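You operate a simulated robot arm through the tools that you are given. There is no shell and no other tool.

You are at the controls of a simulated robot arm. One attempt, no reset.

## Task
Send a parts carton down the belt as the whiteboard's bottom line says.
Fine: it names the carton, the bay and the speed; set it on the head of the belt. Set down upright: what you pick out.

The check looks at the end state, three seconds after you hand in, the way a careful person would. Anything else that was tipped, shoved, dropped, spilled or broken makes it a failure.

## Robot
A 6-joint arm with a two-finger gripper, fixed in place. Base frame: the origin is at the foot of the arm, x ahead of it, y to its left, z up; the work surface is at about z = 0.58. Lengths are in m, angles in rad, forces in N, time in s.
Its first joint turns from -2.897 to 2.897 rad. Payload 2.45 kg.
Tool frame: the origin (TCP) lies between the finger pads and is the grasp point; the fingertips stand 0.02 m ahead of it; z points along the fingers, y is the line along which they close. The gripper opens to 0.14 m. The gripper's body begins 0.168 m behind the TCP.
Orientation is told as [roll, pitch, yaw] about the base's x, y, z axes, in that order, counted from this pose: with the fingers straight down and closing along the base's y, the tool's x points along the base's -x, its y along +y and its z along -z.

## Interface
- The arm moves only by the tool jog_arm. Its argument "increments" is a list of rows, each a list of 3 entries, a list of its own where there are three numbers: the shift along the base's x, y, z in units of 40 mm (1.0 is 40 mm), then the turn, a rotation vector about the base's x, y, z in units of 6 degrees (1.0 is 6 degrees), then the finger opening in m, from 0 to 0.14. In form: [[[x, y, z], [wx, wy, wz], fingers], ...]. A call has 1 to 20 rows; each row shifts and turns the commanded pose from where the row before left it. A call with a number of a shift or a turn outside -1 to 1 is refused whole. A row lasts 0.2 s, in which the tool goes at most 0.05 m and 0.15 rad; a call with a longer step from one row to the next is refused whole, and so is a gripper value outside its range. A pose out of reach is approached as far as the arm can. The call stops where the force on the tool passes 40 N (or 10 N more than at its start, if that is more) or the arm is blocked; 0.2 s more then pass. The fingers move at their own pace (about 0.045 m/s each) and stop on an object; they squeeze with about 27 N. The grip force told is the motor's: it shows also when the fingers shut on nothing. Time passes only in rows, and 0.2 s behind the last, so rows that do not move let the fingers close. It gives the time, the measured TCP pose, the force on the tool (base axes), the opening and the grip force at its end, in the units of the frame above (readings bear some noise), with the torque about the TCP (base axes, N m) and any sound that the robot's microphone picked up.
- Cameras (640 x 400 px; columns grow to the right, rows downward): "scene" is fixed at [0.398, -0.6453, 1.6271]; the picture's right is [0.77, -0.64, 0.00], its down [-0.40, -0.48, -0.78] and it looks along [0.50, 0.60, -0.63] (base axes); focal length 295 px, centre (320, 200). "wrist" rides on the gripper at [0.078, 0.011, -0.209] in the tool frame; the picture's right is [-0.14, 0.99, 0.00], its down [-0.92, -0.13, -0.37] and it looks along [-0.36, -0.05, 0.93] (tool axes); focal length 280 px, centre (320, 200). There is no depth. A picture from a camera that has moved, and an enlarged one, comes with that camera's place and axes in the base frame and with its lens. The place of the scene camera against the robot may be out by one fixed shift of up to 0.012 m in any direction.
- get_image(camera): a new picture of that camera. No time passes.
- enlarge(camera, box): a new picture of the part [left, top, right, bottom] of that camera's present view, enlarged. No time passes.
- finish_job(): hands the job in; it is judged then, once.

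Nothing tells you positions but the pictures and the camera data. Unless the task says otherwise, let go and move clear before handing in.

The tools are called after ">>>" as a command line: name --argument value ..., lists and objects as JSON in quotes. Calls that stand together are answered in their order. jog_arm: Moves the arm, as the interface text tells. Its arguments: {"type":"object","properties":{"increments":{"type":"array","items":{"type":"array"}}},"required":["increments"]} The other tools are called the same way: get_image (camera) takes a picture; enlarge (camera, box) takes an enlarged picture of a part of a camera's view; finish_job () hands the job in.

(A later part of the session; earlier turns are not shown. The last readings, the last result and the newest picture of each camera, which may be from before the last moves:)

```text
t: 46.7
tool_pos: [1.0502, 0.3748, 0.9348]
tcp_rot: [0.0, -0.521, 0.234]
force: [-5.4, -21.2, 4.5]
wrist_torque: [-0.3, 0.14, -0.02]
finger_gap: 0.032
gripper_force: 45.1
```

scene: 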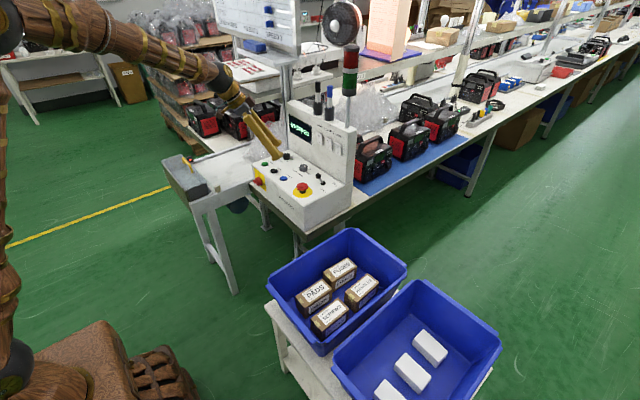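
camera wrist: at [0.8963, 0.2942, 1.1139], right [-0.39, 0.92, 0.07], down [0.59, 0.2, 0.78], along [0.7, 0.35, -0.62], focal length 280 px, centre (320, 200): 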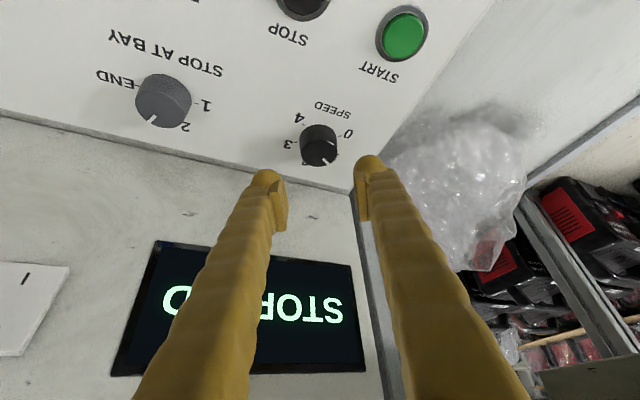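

>>> jog_arm --increments '[[[-0.01, -0.035, 0], [0, 0, 0], 0.02], [[0, 0, 0], [0, 0, -0.5], 0.02], [[0, 0, 0], [0, 0, -0.5], 0.02], [[0, 0, 0], [0, 0, -0.5], 0.02], [[0, 0, 0], [0, 0, 0], 0.02]]'

>>> enlarge --camera "wrist" --box '[240, 110, 400, 210]'

```text
t: 47.9
tool_pos: [1.0517, 0.3749, 0.9355]
tcp_rot: [0.0, -0.522, 0.076]
force: [-4.5, 6.5, -3.4]
wrist_torque: [0.06, 0.0, -0.02]
finger_gap: 0.0316
gripper_force: 45.2
```

```text
4.00 times, centred on (320, 160) of wrist
camera zoom: at [0.8774, 0.3715, 1.0781], right [0.04, 1.0, 0.07], down [0.62, -0.08, 0.78], along [0.78, 0.01, -0.62], focal length 1122 px, centre (320, 360)
```

zoom: 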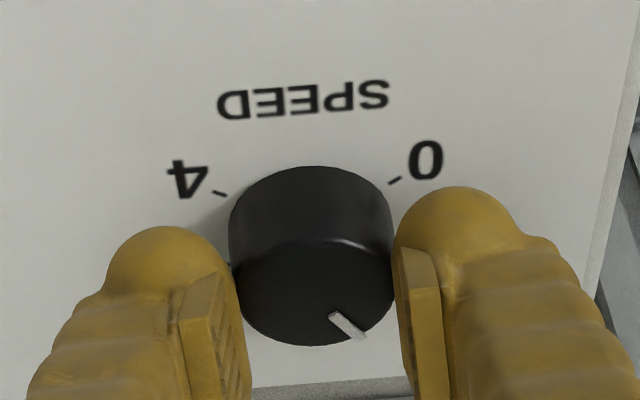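

Turning cleanly; about 26° done with low force. I continue clockwise.

>>> jog_arm --increments '[[[-0.005, 0.005, 0], [0, 0, -0.5], 0.02], [[0, 0, 0], [0, 0, -0.5], 0.02], [[0, 0, 0], [0, 0, -0.5], 0.02], [[0, 0, 0], [0, 0, -0.5], 0.02], [[0, 0, 0], [0, 0, 0], 0.02]]'

```text
t: 49.1
tool_pos: [1.0494, 0.3757, 0.9357]
tcp_rot: [0.0, -0.52, -0.132]
force: [1.2, 17.6, -4.1]
wrist_torque: [0.23, -0.08, 0.03]
finger_gap: 0.0314
gripper_force: 45.3
```

>>> jog_arm --increments '[[[0, 0.03, 0], [0, 0, -0.5], 0.02], [[0, 0, 0], [0, 0, -0.5], 0.02], [[0, 0, 0], [0, 0, -0.5], 0.02], [[0, 0, 0], [0, 0, -0.5], 0.02], [[0, 0, 0], [0, 0, 0], 0.02]]'

```text
t: 50.3
tool_pos: [1.0509, 0.375, 0.9361]
tcp_rot: [-0.001, -0.524, -0.342]
force: [3.2, 11.3, -0.1]
wrist_torque: [0.13, -0.06, -0.02]
finger_gap: 0.0318
gripper_force: 44.9
```

Force stays small; 50° done. I finish the first 60° turn and look.

>>> jog_arm --increments '[[[0.005, 0.015, 0], [0, 0, -0.44], 0.02], [[0, 0, 0], [0, 0, -0.44], 0.02], [[0, 0, 0], [0, 0, -0.44], 0.02], [[0, 0, 0], [0, 0, -0.42], 0.02], [[0, 0, 0], [0, 0, 0], 0.02]]'

>>> enlarge --camera "wrist" --box '[240, 110, 400, 210]'

```text
t: 51.5
tool_pos: [1.0506, 0.3742, 0.9372]
tcp_rot: [0.001, -0.524, -0.525]
force: [6.3, 2.3, 9.2]
wrist_torque: [0.04, -0.06, 0.0]
finger_gap: 0.0316
gripper_force: 45.0
```

```text
4.00 times, centred on (320, 160) of wrist
camera zoom: at [0.9063, 0.4704, 1.0785], right [0.6, 0.8, 0.07], down [0.47, -0.42, 0.78], along [0.65, -0.44, -0.62], focal length 1122 px, centre (320, 360)
```

zoom: 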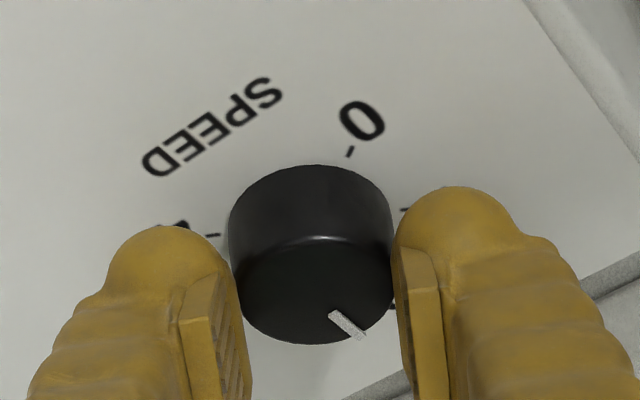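

The first 60° is done with no slip (pointer at 2). I open, swing the tool back +60° around the knob and grip again.

>>> jog_arm --increments '[[[0, 0, 0], [0, 0, 0], 0.056], [[0, 0, 0.05], [0, 0, 0], 0.056], [[0, 0, 0.05], [0, 0, 1], 0.056], [[0, 0, 0], [0, 0, 1], 0.056], [[0, 0, 0], [0, 0, 1], 0.056], [[0, 0, 0], [0, 0, 1], 0.056], [[0, 0, 0], [0, 0, 1], 0.056], [[0, 0, 0], [0, 0, 1], 0.056], [[0, 0, 0], [0, 0, 1], 0.056], [[0, 0, 0], [0, 0, 1], 0.056], [[0, 0, 0], [0, 0, 1], 0.056], [[0, 0, -0.1], [0, 0, 1], 0.056], [[0, 0, 0], [0, 0, 0], 0.02], [[0, 0, 0], [0, 0, 0], 0.02], [[0, 0, 0], [0, 0, 0], 0.02], [[0, 0, 0], [0, 0, 0], 0.02]]'

>>> enlarge --camera "wrist" --box '[240, 110, 400, 210]'

```text
t: 54.9
tool_pos: [1.051, 0.3735, 0.9352]
tcp_rot: [0.0, -0.523, 0.521]
force: [17.5, -23.0, -1.3]
wrist_torque: [-0.32, -0.32, -0.01]
finger_gap: 0.032
gripper_force: 45.9
```

```text
4.00 times, centred on (320, 160) of wrist
camera zoom: at [0.8963, 0.2978, 1.0776], right [-0.39, 0.92, 0.07], down [0.6, 0.2, 0.78], along [0.7, 0.34, -0.62], focal length 1122 px, centre (320, 360)
```

zoom: 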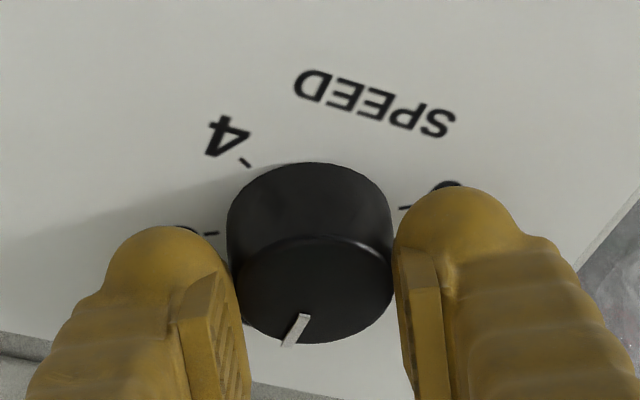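

Regripped with the pointer at 2. I relieve the side load and turn clockwise again in stages.

>>> jog_arm --increments '[[[0.025, -0.04, 0], [0, 0, 0], 0.02], [[0, 0, 0], [0, 0, -0.5], 0.02], [[0, 0, 0], [0, 0, -0.5], 0.02], [[0, 0, 0], [0, 0, -0.5], 0.02], [[0, 0, 0], [0, 0, 0], 0.02]]'

```text
t: 56.1
tool_pos: [1.0512, 0.3743, 0.9353]
tcp_rot: [0.001, -0.521, 0.364]
force: [13.7, 5.6, -3.0]
wrist_torque: [0.14, -0.38, 0.0]
finger_gap: 0.0318
gripper_force: 44.8
```

>>> jog_arm --increments '[[[0.015, 0.005, 0], [0, 0, -0.5], 0.02], [[0, 0, 0], [0, 0, -0.5], 0.02], [[0, 0, 0], [0, 0, -0.5], 0.02], [[0, 0, 0], [0, 0, -0.5], 0.02], [[0, 0, 0], [0, 0, 0], 0.02]]'

```text
t: 57.3
tool_pos: [1.0507, 0.3743, 0.9346]
tcp_rot: [0.0, -0.521, 0.156]
force: [-9.4, 11.3, -2.6]
wrist_torque: [0.17, 0.06, -0.04]
finger_gap: 0.0321
gripper_force: 45.3
```

>>> jog_arm --increments '[[[-0.01, 0.015, 0], [0, 0, -0.5], 0.02], [[0, 0, 0], [0, 0, -0.5], 0.02], [[0, 0, 0], [0, 0, -0.5], 0.02], [[0, 0, 0], [0, 0, -0.5], 0.02], [[0, 0, 0], [0, 0, 0], 0.02]]'

```text
t: 58.5
tool_pos: [1.0507, 0.3753, 0.9351]
tcp_rot: [0.0, -0.521, -0.055]
force: [7.3, 3.2, -10.4]
wrist_torque: [0.0, -0.09, 0.0]
finger_gap: 0.0319
gripper_force: 44.9
```

>>> jog_arm --increments '[[[0.005, 0.005, 0], [0, 0, -0.5], 0.02], [[0, 0, 0], [0, 0, -0.5], 0.02], [[0, 0, 0], [0, 0, -0.5], 0.02], [[0, 0, 0], [0, 0, -0.5], 0.02], [[0, 0, 0], [0, 0, 0], 0.02]]'

```text
t: 59.7
tool_pos: [1.051, 0.374, 0.9349]
tcp_rot: [-0.001, -0.523, -0.265]
force: [-21.4, -3.3, -5.0]
wrist_torque: [-0.15, 0.22, -0.02]
finger_gap: 0.0319
gripper_force: 44.8
```

About 45° of this second turn done. I relieve the -x load and complete the last 15°.

>>> jog_arm --increments '[[[-0.03, 0, 0], [0, 0, 0], 0.02], [[0, 0, 0], [0, 0, -0.5], 0.02], [[0, 0, 0], [0, 0, -0.5], 0.02], [[0, 0, 0], [0, 0, -0.5], 0.02], [[0, 0, 0], [0, 0, -0.5], 0.02], [[0, 0, 0], [0, 0, -0.46], 0.02], [[0, 0, 0], [0, 0, 0], 0.02]]'

>>> enlarge --camera "wrist" --box '[240, 110, 400, 210]'

```text
t: 61.3
tool_pos: [1.0516, 0.3746, 0.9365]
tcp_rot: [0.001, -0.524, -0.522]
force: [34.5, -7.9, -3.2]
wrist_torque: [-0.14, -0.41, -0.01]
finger_gap: 0.0321
gripper_force: 44.2
```

```text
4.00 times, centred on (320, 160) of wrist
camera zoom: at [0.9067, 0.4694, 1.0782], right [0.6, 0.8, 0.07], down [0.47, -0.42, 0.78], along [0.65, -0.43, -0.62], focal length 1122 px, centre (320, 360)
```

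zoom: 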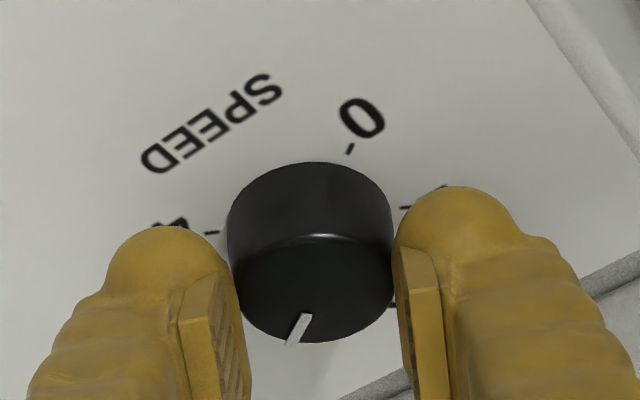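

The speed knob has been turned the full 120°. I release, rise, retreat and level the tool to verify from above.

>>> jog_arm --increments '[[[0.03, 0, 0], [0, 0, 0], 0.056], [[0, 0, 0], [0, 0, 0], 0.056], [[0, 0, 0.5], [0, 0, 0], 0.056], [[-0.3, 0, 0.9], [0, 0, 0], 0.056], [[-0.8, 0, 0.3], [0, 0, 1], 0.056], [[-0.9, -0.2, 0.3], [0, 0, 1], 0.056], [[-0.9, -0.4, 0.3], [0, 0, 1], 0.07], [[-0.8, -0.6, 0.3], [0, 0, 1], 0.1], [[-0.6, -0.6, 0], [0, 0, 1], 0.14], [[0, -0.6, 0], [0, 1, 0], 0.14], [[0, -0.4, 0], [0, 1, 0], 0.14], [[0, 0, 0], [0, 1, 0], 0.14], [[0, 0, 0], [0, 1, 0], 0.14], [[0, 0, 0], [0, 1, 0], 0.14]]'

>>> get_image --camera "wrist"

>>> enlarge --camera "wrist" --box '[280, 235, 408, 315]'

>>> enlarge --camera "wrist" --box '[366, 245, 430, 285]'

```text
t: 64.3
tool_pos: [0.879, 0.2632, 1.0396]
tcp_rot: [0.001, 0.005, 0.003]
force: [0.4, 0.9, 0.0]
wrist_torque: [-0.01, -0.03, -0.02]
finger_gap: 0.1401
gripper_force: 0.0
```

```text
taken
camera wrist: at [0.801, 0.2733, 1.2498], right [0.13, 0.99, 0.0], down [0.92, -0.13, 0.37], along [0.36, -0.05, -0.93], focal length 280 px, centre (320, 200)
```

wrist: 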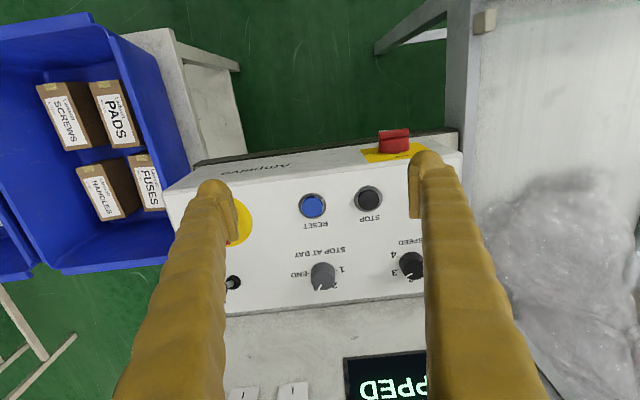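

```text
5.00 times, centred on (344, 275) of wrist
camera zoom: at [0.801, 0.2733, 1.2498], right [0.13, 0.99, 0.0], down [0.92, -0.13, 0.37], along [0.36, -0.05, -0.93], focal length 1402 px, centre (200, -175)
```

zoom: 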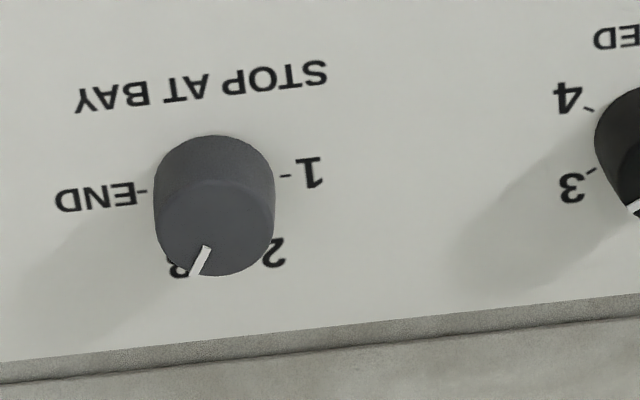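

```text
10.00 times, centred on (398, 265) of wrist
camera zoom: at [0.801, 0.2733, 1.2498], right [0.13, 0.99, 0.0], down [0.92, -0.13, 0.37], along [0.36, -0.05, -0.93], focal length 2804 px, centre (-460, -450)
```

zoom: 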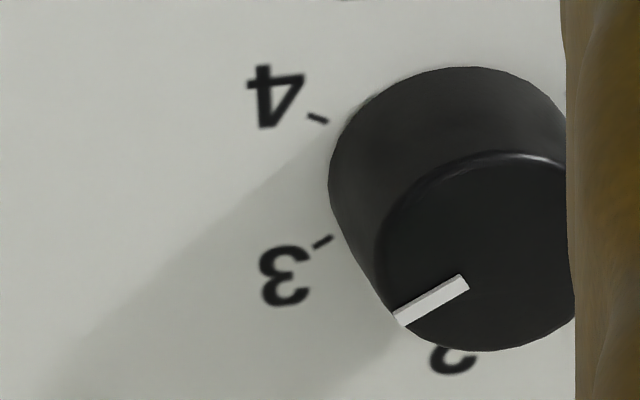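

Both knobs now point at 3 (pointer parallel to the 3 tick). Next the direction lever: its ball is at about (1.021, 0.111, 0.955), leaning toward BACK, so I approach it from above with the tilted tool.

>>> jog_arm --increments '[[[0, -0.5, 0], [0, -1, 0], 0.1], [[0, -0.6, 0], [0, -1, -0.02], 0.07], [[0.2, -0.7, 0], [0, -1, 0], 0.05], [[0.5, -0.7, 0], [0, -1, 0], 0.05], [[0.6, -0.7, 0], [0, -1, 0], 0.05], [[0.7, -0.6, 0], [0, -0.05, 0], 0.05], [[0.7, 0, 0], [0, 0, 0], 0.05], [[0.75, 0, -0.3], [0, 0, 0], 0.05]]'

>>> get_image --camera "wrist"

>>> enlarge --camera "wrist" --box '[220, 90, 420, 215]'

>>> enlarge --camera "scene" --box '[265, 110, 361, 200]'

```text
t: 66.1
tool_pos: [1.018, 0.1116, 1.0287]
tcp_rot: [0.001, -0.528, 0.0]
force: [0.6, 0.0, 0.2]
wrist_torque: [0.01, 0.03, 0.04]
finger_gap: 0.0501
gripper_force: 0.0
```

```text
taken
camera wrist: at [0.8445, 0.122, 1.171], right [0.12, 0.99, 0.07], down [0.61, -0.13, 0.78], along [0.78, -0.05, -0.62], focal length 280 px, centre (320, 200)
```

wrist: 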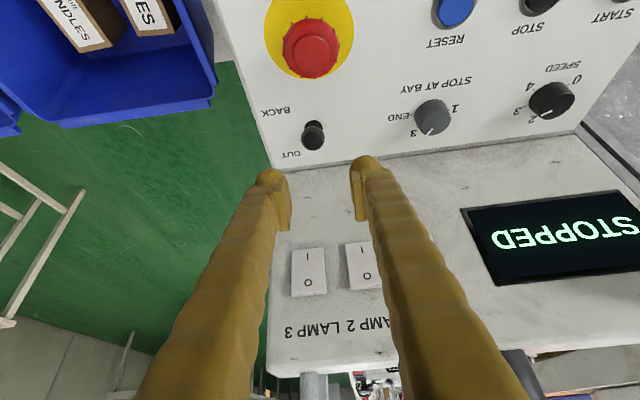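

```text
3.20 times, centred on (320, 152) of wrist
camera zoom: at [0.8445, 0.122, 1.171], right [0.12, 0.99, 0.07], down [0.61, -0.13, 0.78], along [0.78, -0.05, -0.62], focal length 897 px, centre (320, 352)
```

zoom: 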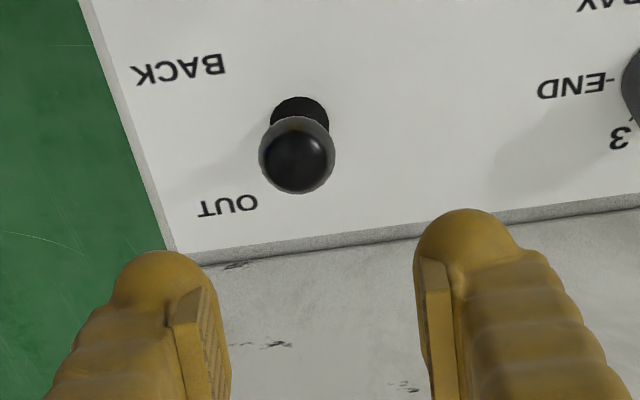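

```text
4.44 times, centred on (313, 155) of scene
camera zoom: at [0.398, -0.6453, 1.6271], right [0.77, -0.64, 0.0], down [-0.4, -0.48, -0.78], along [0.5, 0.6, -0.63], focal length 1313 px, centre (351, 400)
```

zoom: 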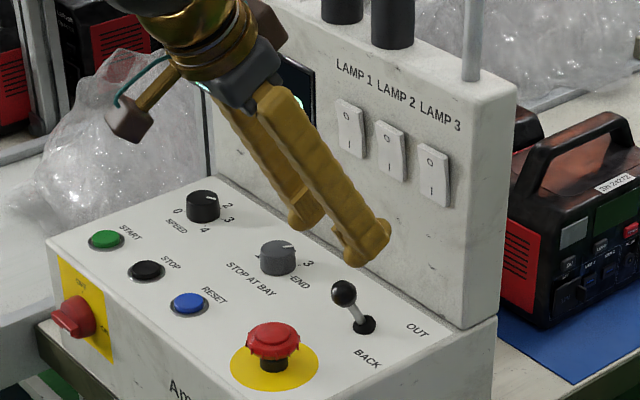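

The ball sits about 6 mm to the -y side of the finger centre. I correct that, go down over the ball and close gently.

>>> jog_arm --increments '[[[0, -0.14, -0.3], [0, 0, 0], 0.05], [[0, 0, -0.5], [0, 0, 0], 0.05], [[0, 0, -0.5], [0, 0, 0], 0.05], [[0, 0, -0.38], [0, 0, 0], 0.05]]'

>>> enlarge --camera "wrist" --box '[220, 90, 420, 215]'

>>> enlarge --camera "scene" --box '[285, 140, 345, 190]'

```text
t: 67.1
tool_pos: [1.019, 0.1059, 0.9607]
tcp_rot: [0.001, -0.525, 0.0]
force: [0.6, 0.4, -1.0]
wrist_torque: [-0.01, -0.03, 0.0]
finger_gap: 0.0498
gripper_force: 0.0
```

```text
3.20 times, centred on (320, 152) of wrist
camera zoom: at [0.8445, 0.1155, 1.1017], right [0.12, 0.99, 0.07], down [0.61, -0.13, 0.78], along [0.78, -0.05, -0.62], focal length 897 px, centre (320, 352)
```

zoom: 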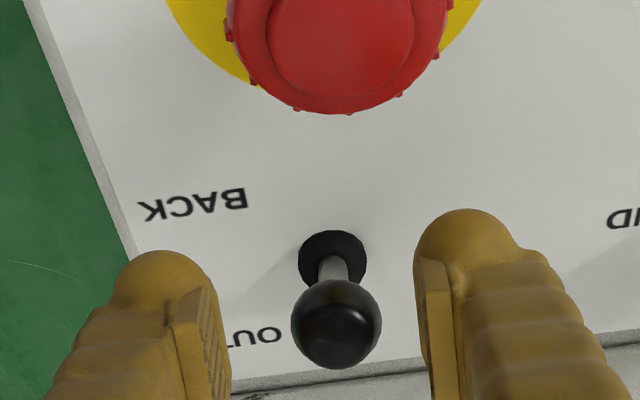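

```text
8.00 times, centred on (315, 165) of scene
camera zoom: at [0.398, -0.6453, 1.6271], right [0.77, -0.64, 0.0], down [-0.4, -0.48, -0.78], along [0.5, 0.6, -0.63], focal length 2363 px, centre (360, 480)
```

zoom: 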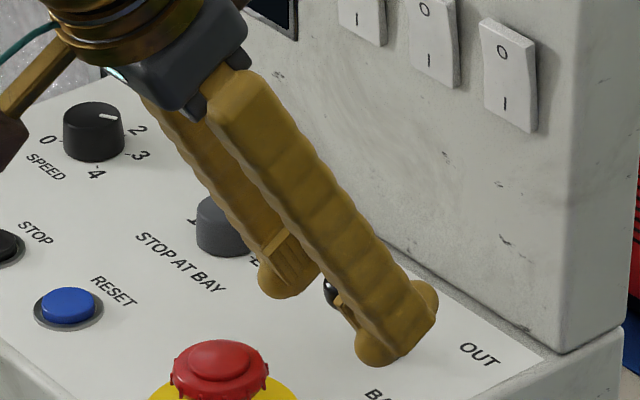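

The ball is between the fingers; I shift 4 mm in +y to centre and close on it.

>>> jog_arm --increments '[[[0, 0.1, 0], [0, 0, 0], 0.05], [[0, 0, 0], [0, 0, 0], 0.015], [[0, 0, 0], [0, 0, 0], 0.015], [[0, 0, 0], [0, 0, 0], 0.015], [[0, 0, 0], [0, 0, 0], 0.015]]'

>>> enlarge --camera "wrist" --box '[220, 90, 420, 215]'

```text
t: 68.3
tool_pos: [1.017, 0.1103, 0.9596]
tcp_rot: [0.002, -0.528, 0.0]
force: [1.7, -3.7, -3.4]
wrist_torque: [-0.02, 0.0, -0.01]
finger_gap: 0.0231
gripper_force: 45.0
```

```text
3.20 times, centred on (320, 152) of wrist
camera zoom: at [0.8441, 0.1196, 1.1017], right [0.12, 0.99, 0.07], down [0.61, -0.13, 0.78], along [0.78, -0.05, -0.62], focal length 897 px, centre (320, 352)
```

zoom: 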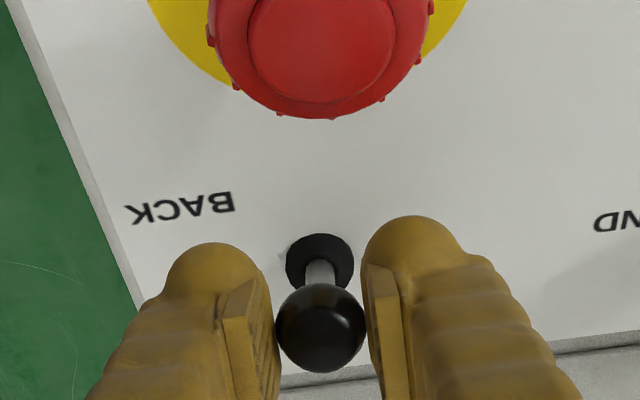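

The lever ball is gripped with almost no side load. I now carry it forward along its arc toward OUT.

>>> jog_arm --increments '[[[0.17, 0, 0.08], [0, 0, 0], 0.015], [[0.17, 0, 0.05], [0, 0, 0], 0.015], [[0.17, 0, 0.03], [0, 0, 0], 0.015], [[0.17, 0, 0.01], [0, 0, 0], 0.015]]'

>>> enlarge --camera "wrist" --box '[220, 90, 420, 215]'

```text
t: 69.3
tool_pos: [1.0461, 0.1091, 0.9686]
tcp_rot: [0.003, -0.527, 0.0]
force: [-21.7, 4.9, 3.1]
wrist_torque: [0.08, 1.45, 0.03]
finger_gap: 0.0232
gripper_force: 44.9
```

```text
3.20 times, centred on (320, 152) of wrist
camera zoom: at [0.8711, 0.1194, 1.1098], right [0.12, 0.99, 0.07], down [0.61, -0.13, 0.78], along [0.78, -0.05, -0.62], focal length 897 px, centre (320, 352)
```

zoom: 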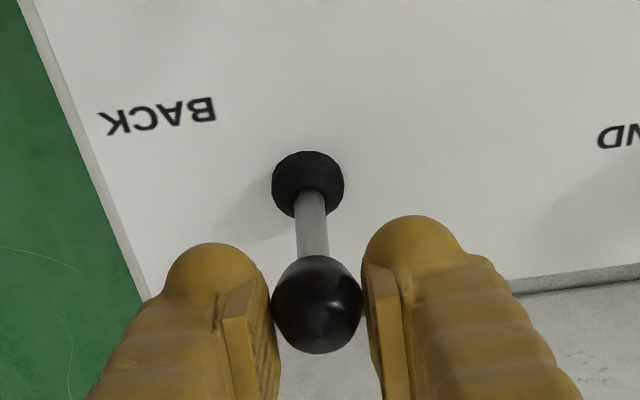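

The lever is upright at mid travel with moderate force. I continue the second half of the arc.

>>> jog_arm --increments '[[[0.17, 0, -0.01], [0, 0, 0], 0.015], [[0.17, 0, -0.03], [0, 0, 0], 0.015], [[0.17, 0, -0.05], [0, 0, 0], 0.015], [[0.14, 0, -0.07], [0, 0, 0], 0.015]]'

>>> enlarge --camera "wrist" --box '[220, 90, 420, 215]'

>>> enlarge --camera "scene" --box '[285, 140, 345, 190]'

```text
t: 70.3
tool_pos: [1.0702, 0.1091, 0.9621]
tcp_rot: [0.0, -0.526, 0.001]
force: [-10.3, 7.5, 2.3]
wrist_torque: [0.08, 0.72, -0.03]
finger_gap: 0.021
gripper_force: 44.8
```

```text
3.20 times, centred on (320, 152) of wrist
camera zoom: at [0.8976, 0.1195, 1.1034], right [0.12, 0.99, 0.07], down [0.61, -0.13, 0.78], along [0.78, -0.05, -0.62], focal length 897 px, centre (320, 352)
```

zoom: 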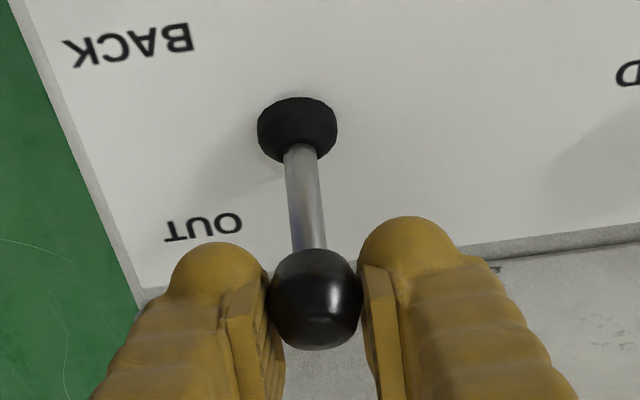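

```text
8.00 times, centred on (315, 165) of scene
camera zoom: at [0.398, -0.6453, 1.6271], right [0.77, -0.64, 0.0], down [-0.4, -0.48, -0.78], along [0.5, 0.6, -0.63], focal length 2363 px, centre (360, 480)
```

zoom: 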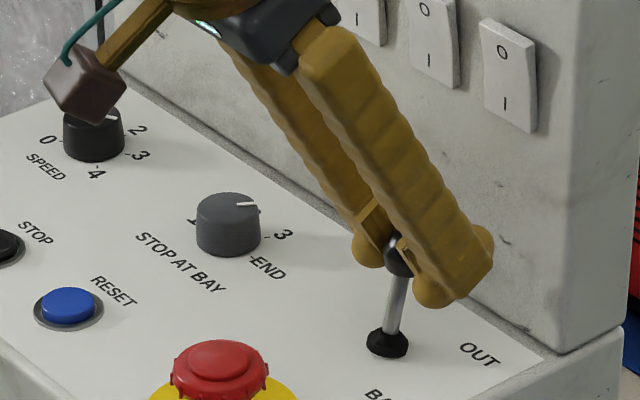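

The lever now leans to OUT. I push a few millimetres more to seat it, then open and rise straight back off.

>>> jog_arm --increments '[[[0.1, 0, -0.05], [0, 0, 0], 0.015], [[0, 0, 0], [0, 0, 0], 0.015], [[0, 0, 0], [0, 0, 0], 0.05], [[0, 0, 0], [0, 0, 0], 0.05], [[-0.25, 0, 0.43], [0, 0, 0], 0.05], [[-0.3, 0, 0.5], [0, 0, 0], 0.05], [[-0.5, 0, 0.8], [0, 0, 0], 0.05], [[-0.8, 0, 0.5], [0, 0, 0], 0.05]]'

>>> get_image --camera "wrist"

>>> enlarge --camera "scene" --box '[245, 100, 365, 220]'

>>> enlarge --camera "scene" --box '[290, 150, 338, 180]'

```text
t: 72.1
tool_pos: [0.9992, 0.1102, 1.0474]
tcp_rot: [0.002, -0.527, 0.001]
force: [-0.5, -0.1, 0.2]
wrist_torque: [-0.01, -0.07, 0.0]
finger_gap: 0.0499
gripper_force: 0.1
```

```text
taken
camera wrist: at [0.8272, 0.1205, 1.1889], right [0.12, 0.99, 0.07], down [0.61, -0.13, 0.78], along [0.78, -0.05, -0.62], focal length 280 px, centre (320, 200)
```

wrist: 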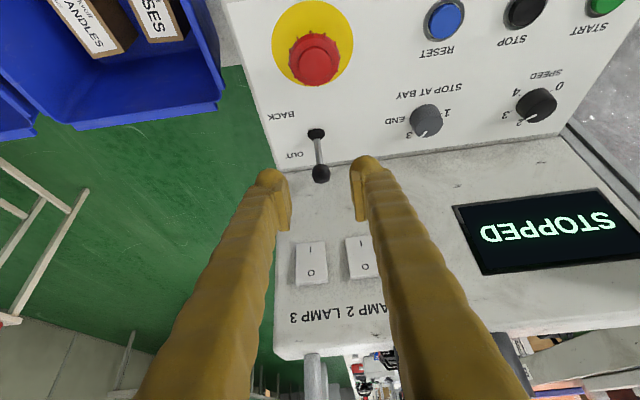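

```text
3.33 times, centred on (305, 160) of scene
camera zoom: at [0.398, -0.6453, 1.6271], right [0.77, -0.64, 0.0], down [-0.4, -0.48, -0.78], along [0.5, 0.6, -0.63], focal length 985 px, centre (370, 333)
```

zoom: 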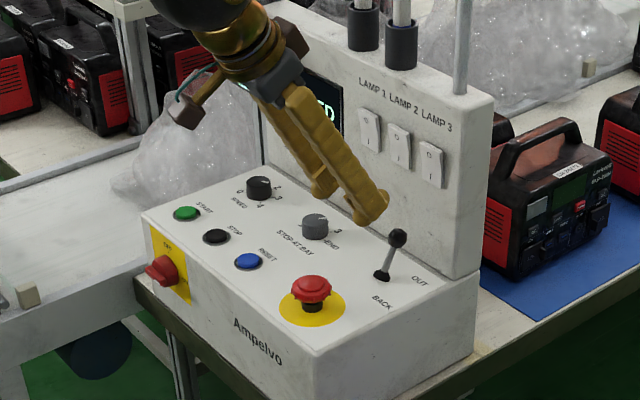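

```text
13.33 times, centred on (314, 165) of scene
camera zoom: at [0.398, -0.6453, 1.6271], right [0.77, -0.64, 0.0], down [-0.4, -0.48, -0.78], along [0.5, 0.6, -0.63], focal length 3939 px, centre (400, 667)
```

zoom: 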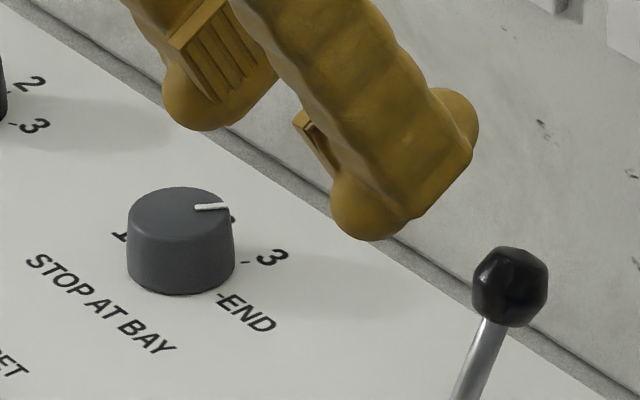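

Lever is at OUT, bay and speed at 3, display still STOPPED. Now to the carton: I level the tool and move above the blue bin for a close look.

>>> jog_arm --increments '[[[-0.8, -0.3, 0.2], [0, 1, 0], 0.08], [[-0.8, -0.6, 0], [0, 1, 0], 0.1], [[-0.8, -0.8, 0], [0, 1, 0], 0.1], [[-0.8, -0.8, 0], [0, 1, 0], 0.1], [[-0.5, -0.9, -0.3], [0, 1, 0], 0.1], [[0, -0.9, -0.5], [0, 0.04, 0], 0.1], [[0, -0.9, -0.6], [0, 0, 0], 0.1], [[0, -0.5, -0.6], [0, 0, 0], 0.1], [[0, 0, -0.6], [0, 0, 0], 0.1]]'

>>> get_image --camera "wrist"

>>> enlarge --camera "wrist" --box '[220, 130, 460, 280]'

```text
t: 74.1
tool_pos: [0.8513, -0.1171, 0.9529]
tcp_rot: [0.002, 0.0, -0.001]
force: [-0.8, 1.2, 0.4]
wrist_torque: [0.01, -0.01, 0.04]
finger_gap: 0.1002
gripper_force: 0.0
```

```text
taken
camera wrist: at [0.7728, -0.1075, 1.1619], right [0.14, 0.99, 0.0], down [0.92, -0.13, 0.37], along [0.37, -0.05, -0.93], focal length 280 px, centre (320, 200)
```

wrist: 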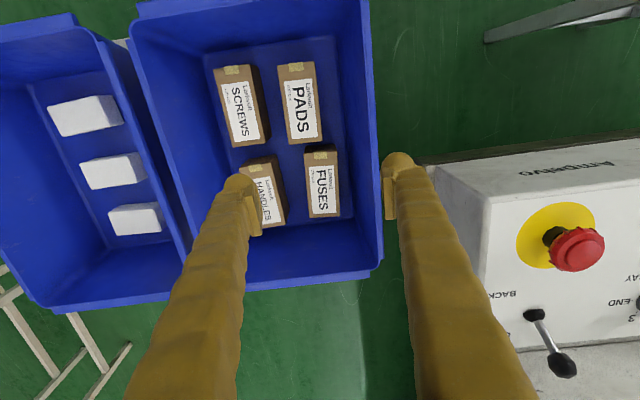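

```text
2.67 times, centred on (340, 205) of wrist
camera zoom: at [0.7728, -0.1075, 1.1619], right [0.14, 0.99, 0.0], down [0.92, -0.13, 0.37], along [0.37, -0.05, -0.93], focal length 748 px, centre (267, 187)
```

zoom: 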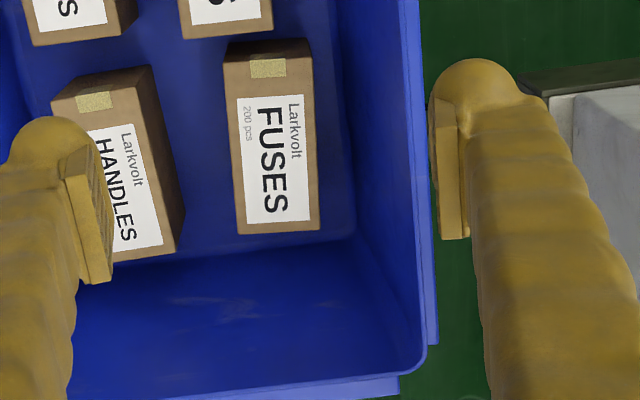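

FUSES is at about (0.937, -0.127), top z≈0.668, roughly 0.13 × 0.058, turned about -3.6°. I move above it with matching yaw and a 76 mm opening so the fingers fit between HANDLES and the bin wall.

>>> jog_arm --increments '[[[0.54, -0.07, -0.8], [0, 0, -0.6], 0.076], [[0.54, -0.07, -0.9], [0, 0, 0], 0.076], [[0.53, -0.07, -0.9], [0, 0, 0], 0.076], [[0.53, -0.06, -0.9], [0, 0, 0], 0.076], [[0, 0, -0.9], [0, 0, 0], 0.076]]'

>>> get_image --camera "wrist"

>>> enlarge --camera "wrist" --box '[210, 70, 450, 220]'

>>> enlarge --camera "scene" --box '[260, 215, 420, 345]'

```text
t: 75.3
tool_pos: [0.9385, -0.1302, 0.7767]
tcp_rot: [0.001, 0.001, -0.063]
force: [-0.1, -0.8, -0.3]
wrist_torque: [0.02, 0.02, 0.03]
finger_gap: 0.0759
gripper_force: 0.0
```

```text
taken
camera wrist: at [0.8608, -0.1159, 0.9862], right [0.2, 0.98, 0.0], down [0.91, -0.19, 0.37], along [0.36, -0.07, -0.93], focal length 280 px, centre (320, 200)
```

wrist: 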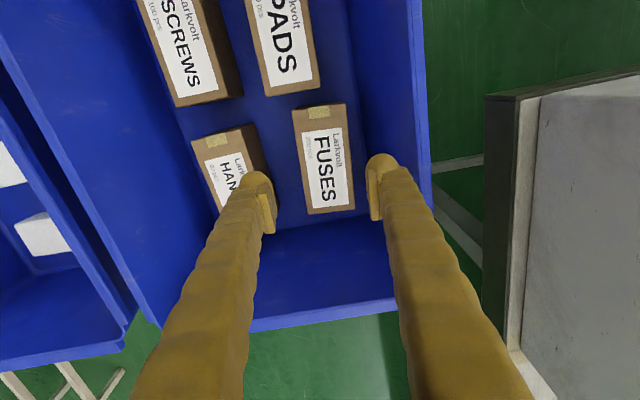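

```text
2.67 times, centred on (330, 145) of wrist
camera zoom: at [0.8608, -0.1159, 0.9862], right [0.2, 0.98, 0.0], down [0.91, -0.19, 0.37], along [0.36, -0.07, -0.93], focal length 748 px, centre (293, 347)
```

zoom: 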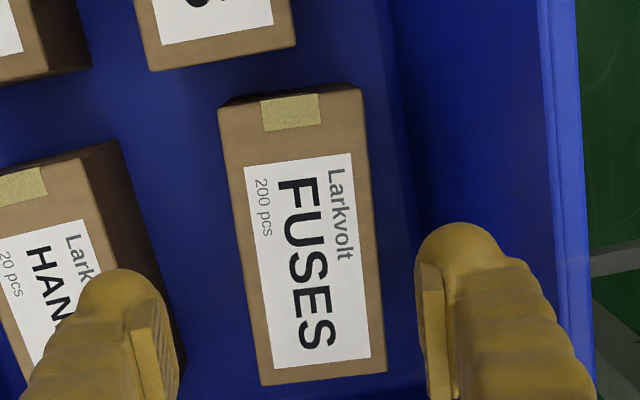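

```text
3.08 times, centred on (340, 280) of scene
camera zoom: at [0.398, -0.6453, 1.6271], right [0.77, -0.64, 0.0], down [-0.4, -0.48, -0.78], along [0.5, 0.6, -0.63], focal length 909 px, centre (258, -46)
```

zoom: 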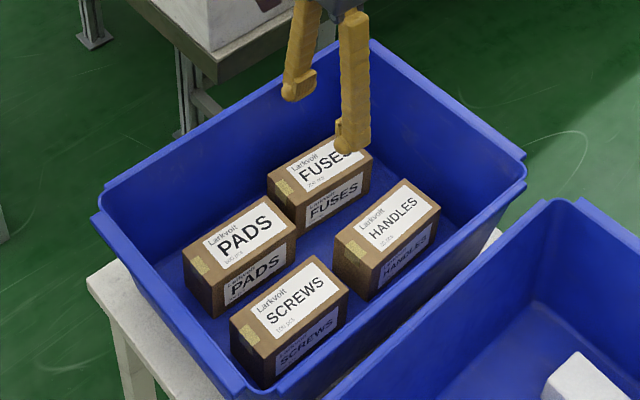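

The carton lies centred between the open fingers. I straighten the yaw slightly and lower to grasp height, watching the force.

>>> jog_arm --increments '[[[0.03, 0.05, -0.8], [0, 0, -0.12], 0.076], [[0, 0, -0.8], [0, 0, 0], 0.076], [[0, 0, -0.8], [0, 0, 0], 0.076], [[0, 0, -0.7], [0, 0, 0], 0.076]]'

>>> enlarge --camera "wrist" --box '[210, 70, 450, 220]'

>>> enlarge --camera "scene" --box '[280, 235, 400, 310]'

```text
t: 76.3
tool_pos: [0.9396, -0.1286, 0.6544]
tcp_rot: [0.003, 0.001, -0.075]
force: [-0.3, -0.3, 0.3]
wrist_torque: [0.0, -0.03, -0.03]
finger_gap: 0.0761
gripper_force: 0.2
```

```text
2.67 times, centred on (330, 145) of wrist
camera zoom: at [0.8615, -0.113, 0.8636], right [0.21, 0.98, 0.0], down [0.91, -0.2, 0.37], along [0.36, -0.08, -0.93], focal length 748 px, centre (293, 347)
```

zoom: 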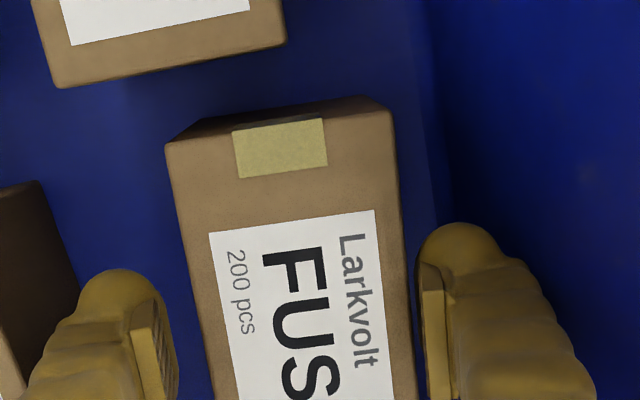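

```text
5.33 times, centred on (340, 272) of scene
camera zoom: at [0.398, -0.6453, 1.6271], right [0.77, -0.64, 0.0], down [-0.4, -0.48, -0.78], along [0.5, 0.6, -0.63], focal length 1575 px, centre (213, -187)
```

zoom: 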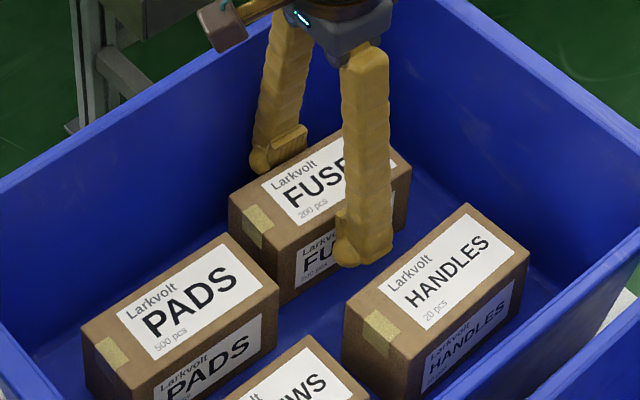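

Fingers straddle the carton without contact. I shift 3 mm in +y, close and let the grip build.

>>> jog_arm --increments '[[[0, 0.08, 0], [0, 0, 0], 0.076], [[0, 0, 0], [0, 0, 0], 0.04], [[0, 0, 0], [0, 0, 0], 0.04], [[0, 0, 0], [0, 0, 0], 0.04], [[0, 0, 0], [0, 0, 0], 0.04]]'

>>> enlarge --camera "wrist" --box '[210, 70, 450, 220]'

```text
t: 77.5
tool_pos: [0.9398, -0.1252, 0.6536]
tcp_rot: [0.002, 0.0, -0.076]
force: [1.6, -0.2, 0.0]
wrist_torque: [-0.01, -0.01, -0.01]
finger_gap: 0.0613
gripper_force: 27.0
```

```text
2.67 times, centred on (330, 145) of wrist
camera zoom: at [0.8616, -0.1095, 0.8628], right [0.21, 0.98, 0.0], down [0.91, -0.2, 0.37], along [0.36, -0.08, -0.93], focal length 748 px, centre (293, 347)
```

zoom: 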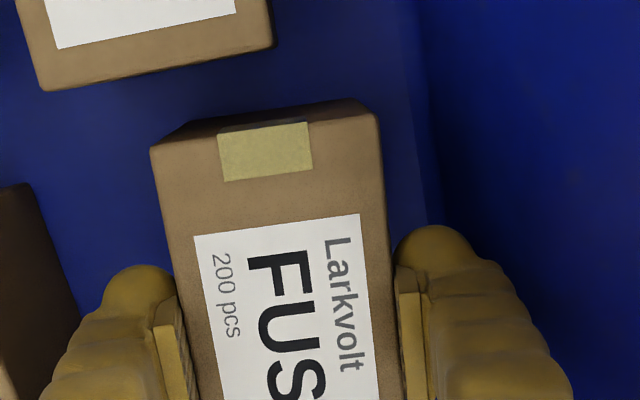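

Firm grip at 61 mm. I lift straight up and check that only FUSES comes along.

>>> jog_arm --increments '[[[0, 0, 0.4], [0, 0, 0], 0.04], [[0, 0, 0.6], [0, 0, 0], 0.04], [[0, 0, 0.8], [0, 0, 0], 0.04], [[0, 0, 0.9], [0, 0, 0], 0.04], [[0, 0, 0.9], [0, 0, 0], 0.04], [[0, 0, 0.9], [0, 0, 0], 0.04], [[0, 0, 0.9], [0, 0, 0], 0.04], [[0, 0, 0.9], [0, 0, 0], 0.04]]'

>>> get_image --camera "wrist"

>>> get_image --camera "scene"

```text
t: 79.3
tool_pos: [0.939, -0.1253, 0.9026]
tcp_rot: [0.0, -0.001, -0.074]
force: [0.4, -0.5, -0.3]
wrist_torque: [0.01, -0.02, 0.0]
finger_gap: 0.0398
gripper_force: 0.1
```

```text
taken
camera wrist: at [0.8618, -0.1095, 1.1128], right [0.21, 0.98, 0.0], down [0.91, -0.2, 0.37], along [0.36, -0.08, -0.93], focal length 280 px, centre (320, 200)
```

wrist: 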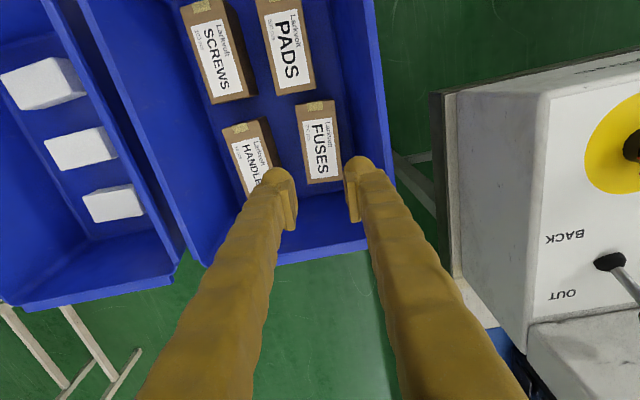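

```text
taken
```

scene: 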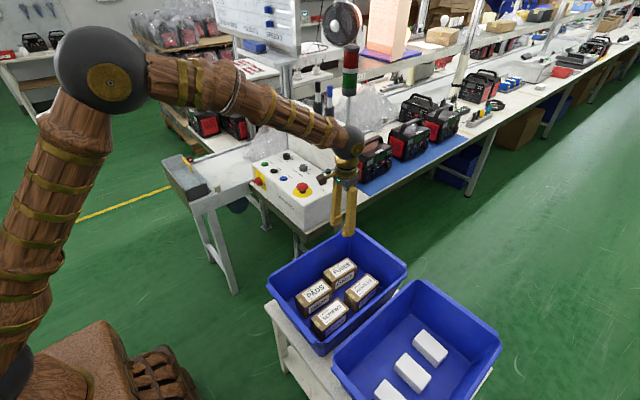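

The carton slipped out of the grip and still stands in the bin; the fingers closed on nothing. I check its state before trying a deeper, firmer grasp with a slower lift.

>>> enlarge --camera "scene" --box '[290, 245, 390, 308]'

>>> enlarge --camera "wrist" --box '[210, 70, 450, 220]'

```text
6.35 times, centred on (340, 276) of scene
camera zoom: at [0.398, -0.6453, 1.6271], right [0.77, -0.64, 0.0], down [-0.4, -0.48, -0.78], along [0.5, 0.6, -0.63], focal length 1876 px, centre (193, -286)
```

zoom: 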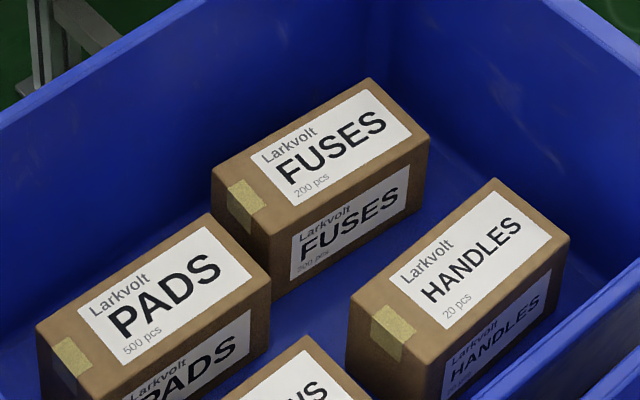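

```text
2.67 times, centred on (330, 145) of wrist
camera zoom: at [0.8618, -0.1095, 1.1128], right [0.21, 0.98, 0.0], down [0.91, -0.2, 0.37], along [0.36, -0.08, -0.93], focal length 748 px, centre (293, 347)
```

zoom: 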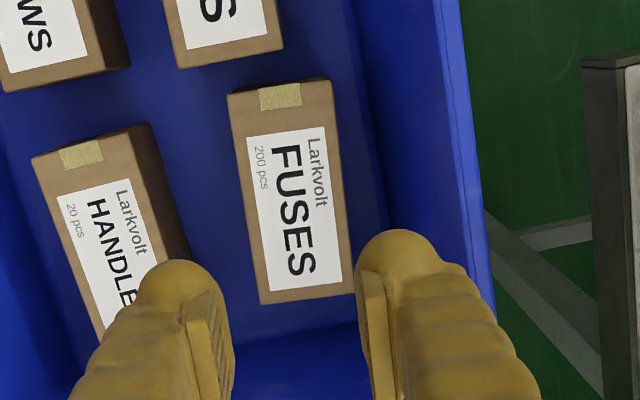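

FUSES is upright and unmoved at (0.938, -0.126). I reopen, go down deeper (its height is about 75 mm), and close fully with a longer wait.

>>> jog_arm --increments '[[[0, 0, 0], [0, 0, 0], 0.078], [[0, 0, 0], [0, 0, 0], 0.078], [[0, 0, -0.9], [0, 0, 0], 0.078], [[0, 0, -0.9], [0, 0, 0], 0.078], [[0, 0, -0.9], [0, 0, 0], 0.078], [[0, 0, -0.9], [0, 0, 0], 0.078], [[0, 0, -0.9], [0, 0, 0], 0.078], [[0, 0, -0.9], [0, 0, 0], 0.078], [[0, 0, -0.7], [0, 0, 0], 0.078], [[0, 0, -0.6], [0, 0, 0], 0.078]]'

>>> enlarge --camera "wrist" --box '[210, 70, 450, 220]'

>>> enlarge --camera "scene" --box '[290, 245, 390, 308]'

```text
t: 81.5
tool_pos: [0.9396, -0.1227, 0.6359]
tcp_rot: [0.002, -0.001, -0.074]
force: [0.8, -7.7, 0.8]
wrist_torque: [-0.01, 0.02, 0.05]
finger_gap: 0.0733
gripper_force: 0.0
```

```text
2.67 times, centred on (330, 145) of wrist
camera zoom: at [0.8624, -0.1062, 0.8453], right [0.21, 0.98, 0.0], down [0.91, -0.2, 0.37], along [0.36, -0.08, -0.93], focal length 748 px, centre (293, 347)
```

zoom: 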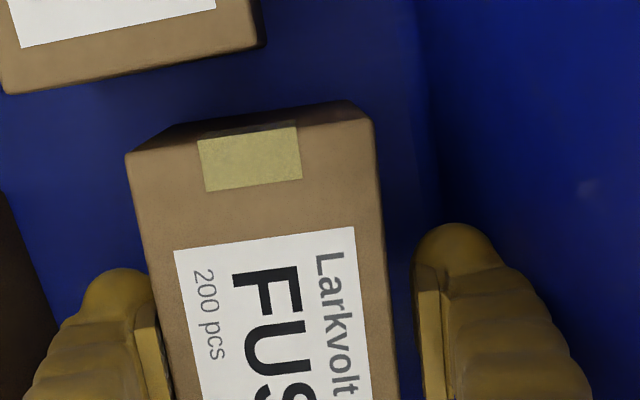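

```text
6.35 times, centred on (340, 276) of scene
camera zoom: at [0.398, -0.6453, 1.6271], right [0.77, -0.64, 0.0], down [-0.4, -0.48, -0.78], along [0.5, 0.6, -0.63], focal length 1876 px, centre (193, -286)
```

zoom: 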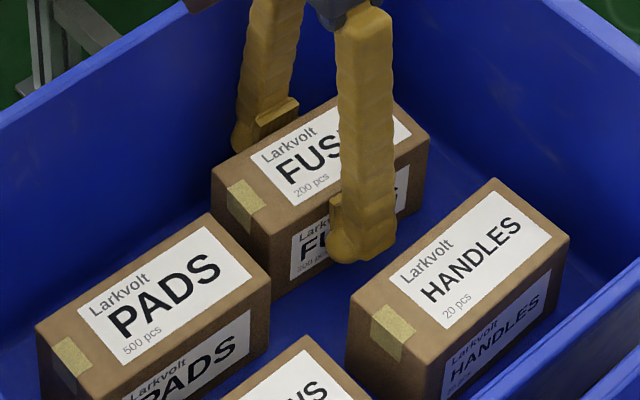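

The right finger brushes the bin wall (small side force). I shift 6 mm toward -y to centre on the carton, then close fully and wait.

>>> jog_arm --increments '[[[0, -0.15, 0], [0, 0, 0], 0.072], [[0, 0, 0], [0, 0, 0], 0.0], [[0, 0, 0], [0, 0, 0], 0.0], [[0, 0, 0], [0, 0, 0], 0.0], [[0, 0, 0], [0, 0, 0], 0.0], [[0, 0, 0], [0, 0, 0], 0.0], [[0, 0, 0], [0, 0, 0], 0.0], [[0, 0, 0], [0, 0, 0], 0.0]]'

>>> enlarge --camera "wrist" --box '[210, 70, 450, 220]'

```text
t: 83.3
tool_pos: [0.9402, -0.1266, 0.6368]
tcp_rot: [0.002, -0.001, -0.077]
force: [0.0, 0.2, 0.1]
wrist_torque: [0.01, 0.04, -0.02]
finger_gap: 0.0644
gripper_force: 27.1
```

```text
2.67 times, centred on (330, 145) of wrist
camera zoom: at [0.8616, -0.1124, 0.846], right [0.21, 0.98, 0.0], down [0.91, -0.2, 0.37], along [0.36, -0.08, -0.93], focal length 748 px, centre (293, 347)
```

zoom: 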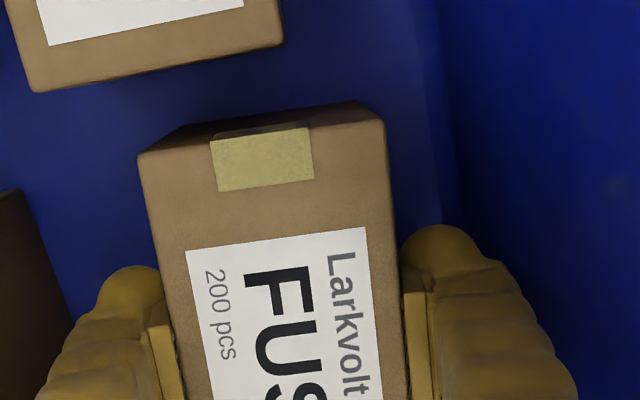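

Wider contact now (64 mm gap, 27 N). I lift slowly a couple of centimetres and check that it holds.

>>> jog_arm --increments '[[[0, 0, 0.05], [0, 0, 0], 0.0], [[0, 0, 0.1], [0, 0, 0], 0.0], [[0, 0, 0.1], [0, 0, 0], 0.0], [[0, 0, 0.1], [0, 0, 0], 0.0], [[0, 0, 0.1], [0, 0, 0], 0.0]]'

>>> enlarge --camera "scene" --box '[290, 245, 390, 308]'

>>> enlarge --camera "wrist" --box '[210, 70, 450, 220]'

```text
t: 84.5
tool_pos: [0.9397, -0.1293, 0.6539]
tcp_rot: [0.002, 0.0, -0.073]
force: [-1.1, 0.5, -4.2]
wrist_torque: [-0.01, 0.02, -0.03]
finger_gap: 0.0643
gripper_force: 27.1
```

```text
6.35 times, centred on (340, 276) of scene
camera zoom: at [0.398, -0.6453, 1.6271], right [0.77, -0.64, 0.0], down [-0.4, -0.48, -0.78], along [0.5, 0.6, -0.63], focal length 1876 px, centre (193, -286)
```

zoom: 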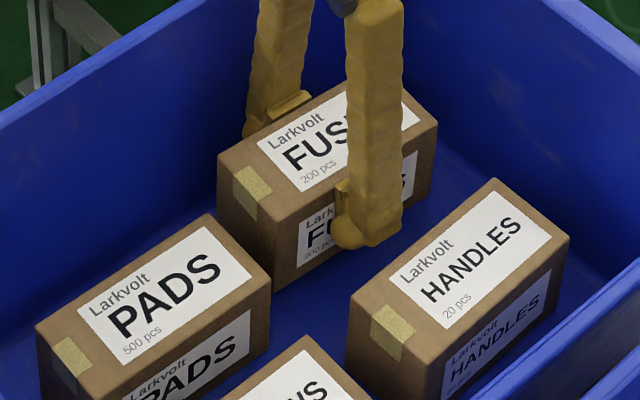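

```text
2.67 times, centred on (330, 145) of wrist
camera zoom: at [0.8623, -0.1137, 0.8638], right [0.21, 0.98, 0.0], down [0.91, -0.2, 0.37], along [0.36, -0.08, -0.93], focal length 748 px, centre (293, 347)
```

zoom: 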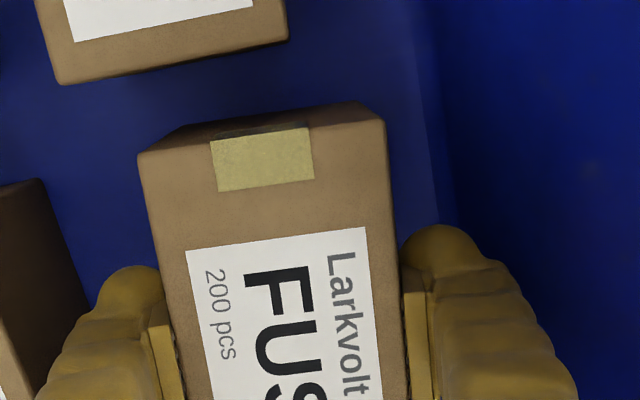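

It's holding: the carton rises with the fingers, weight about 4 N. I keep lifting at a moderate pace to clear the bin.

>>> jog_arm --increments '[[[0, 0, 0.2], [0, 0, 0], 0.0], [[0, 0, 0.3], [0, 0, 0], 0.0], [[0, 0, 0.4], [0, 0, 0], 0.0], [[0, 0, 0.5], [0, 0, 0], 0.0], [[0, 0, 0.5], [0, 0, 0], 0.0], [[0, 0, 0.5], [0, 0, 0], 0.0], [[0, 0, 0.5], [0, 0, 0], 0.0], [[0, 0, 0.5], [0, 0, 0], 0.0], [[0, 0, 0.5], [0, 0, 0], 0.0], [[0, 0, 0.5], [0, 0, 0], 0.0], [[0, 0, 0.5], [0, 0, 0], 0.0], [[0, 0, 0.4], [0, 0, 0], 0.0], [[0, 0, 0.3], [0, 0, 0], 0.0], [[0, 0, 0.2], [0, 0, 0], 0.0]]'

>>> get_image --camera "wrist"

>>> get_image --camera "scene"

```text
t: 87.5
tool_pos: [0.9394, -0.1311, 0.8864]
tcp_rot: [0.001, 0.001, -0.075]
force: [-0.2, -0.2, -3.7]
wrist_torque: [0.01, -0.04, -0.05]
finger_gap: 0.0642
gripper_force: 26.8
```

```text
taken
camera wrist: at [0.8626, -0.115, 1.0962], right [0.21, 0.98, 0.0], down [0.91, -0.2, 0.37], along [0.36, -0.08, -0.93], focal length 280 px, centre (320, 200)
```

wrist: 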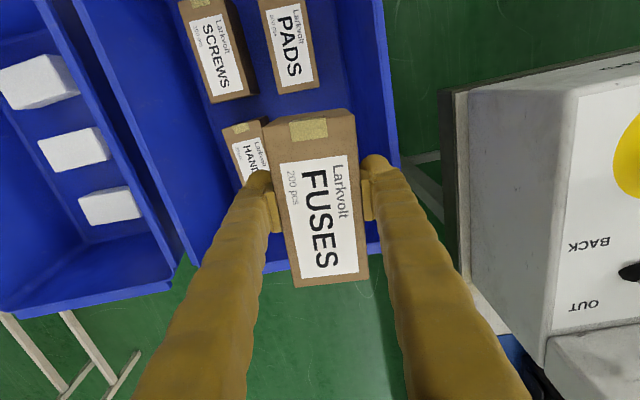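

```text
taken
```

scene: 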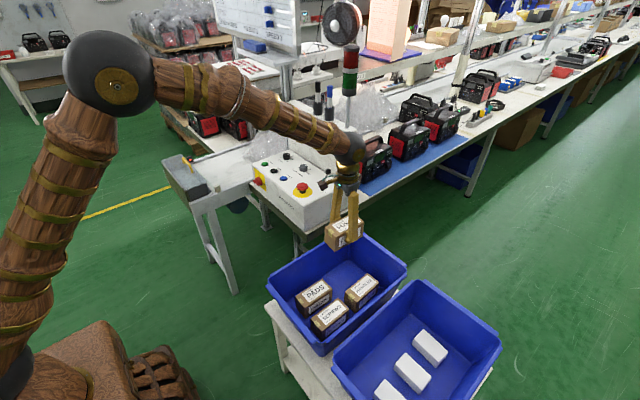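

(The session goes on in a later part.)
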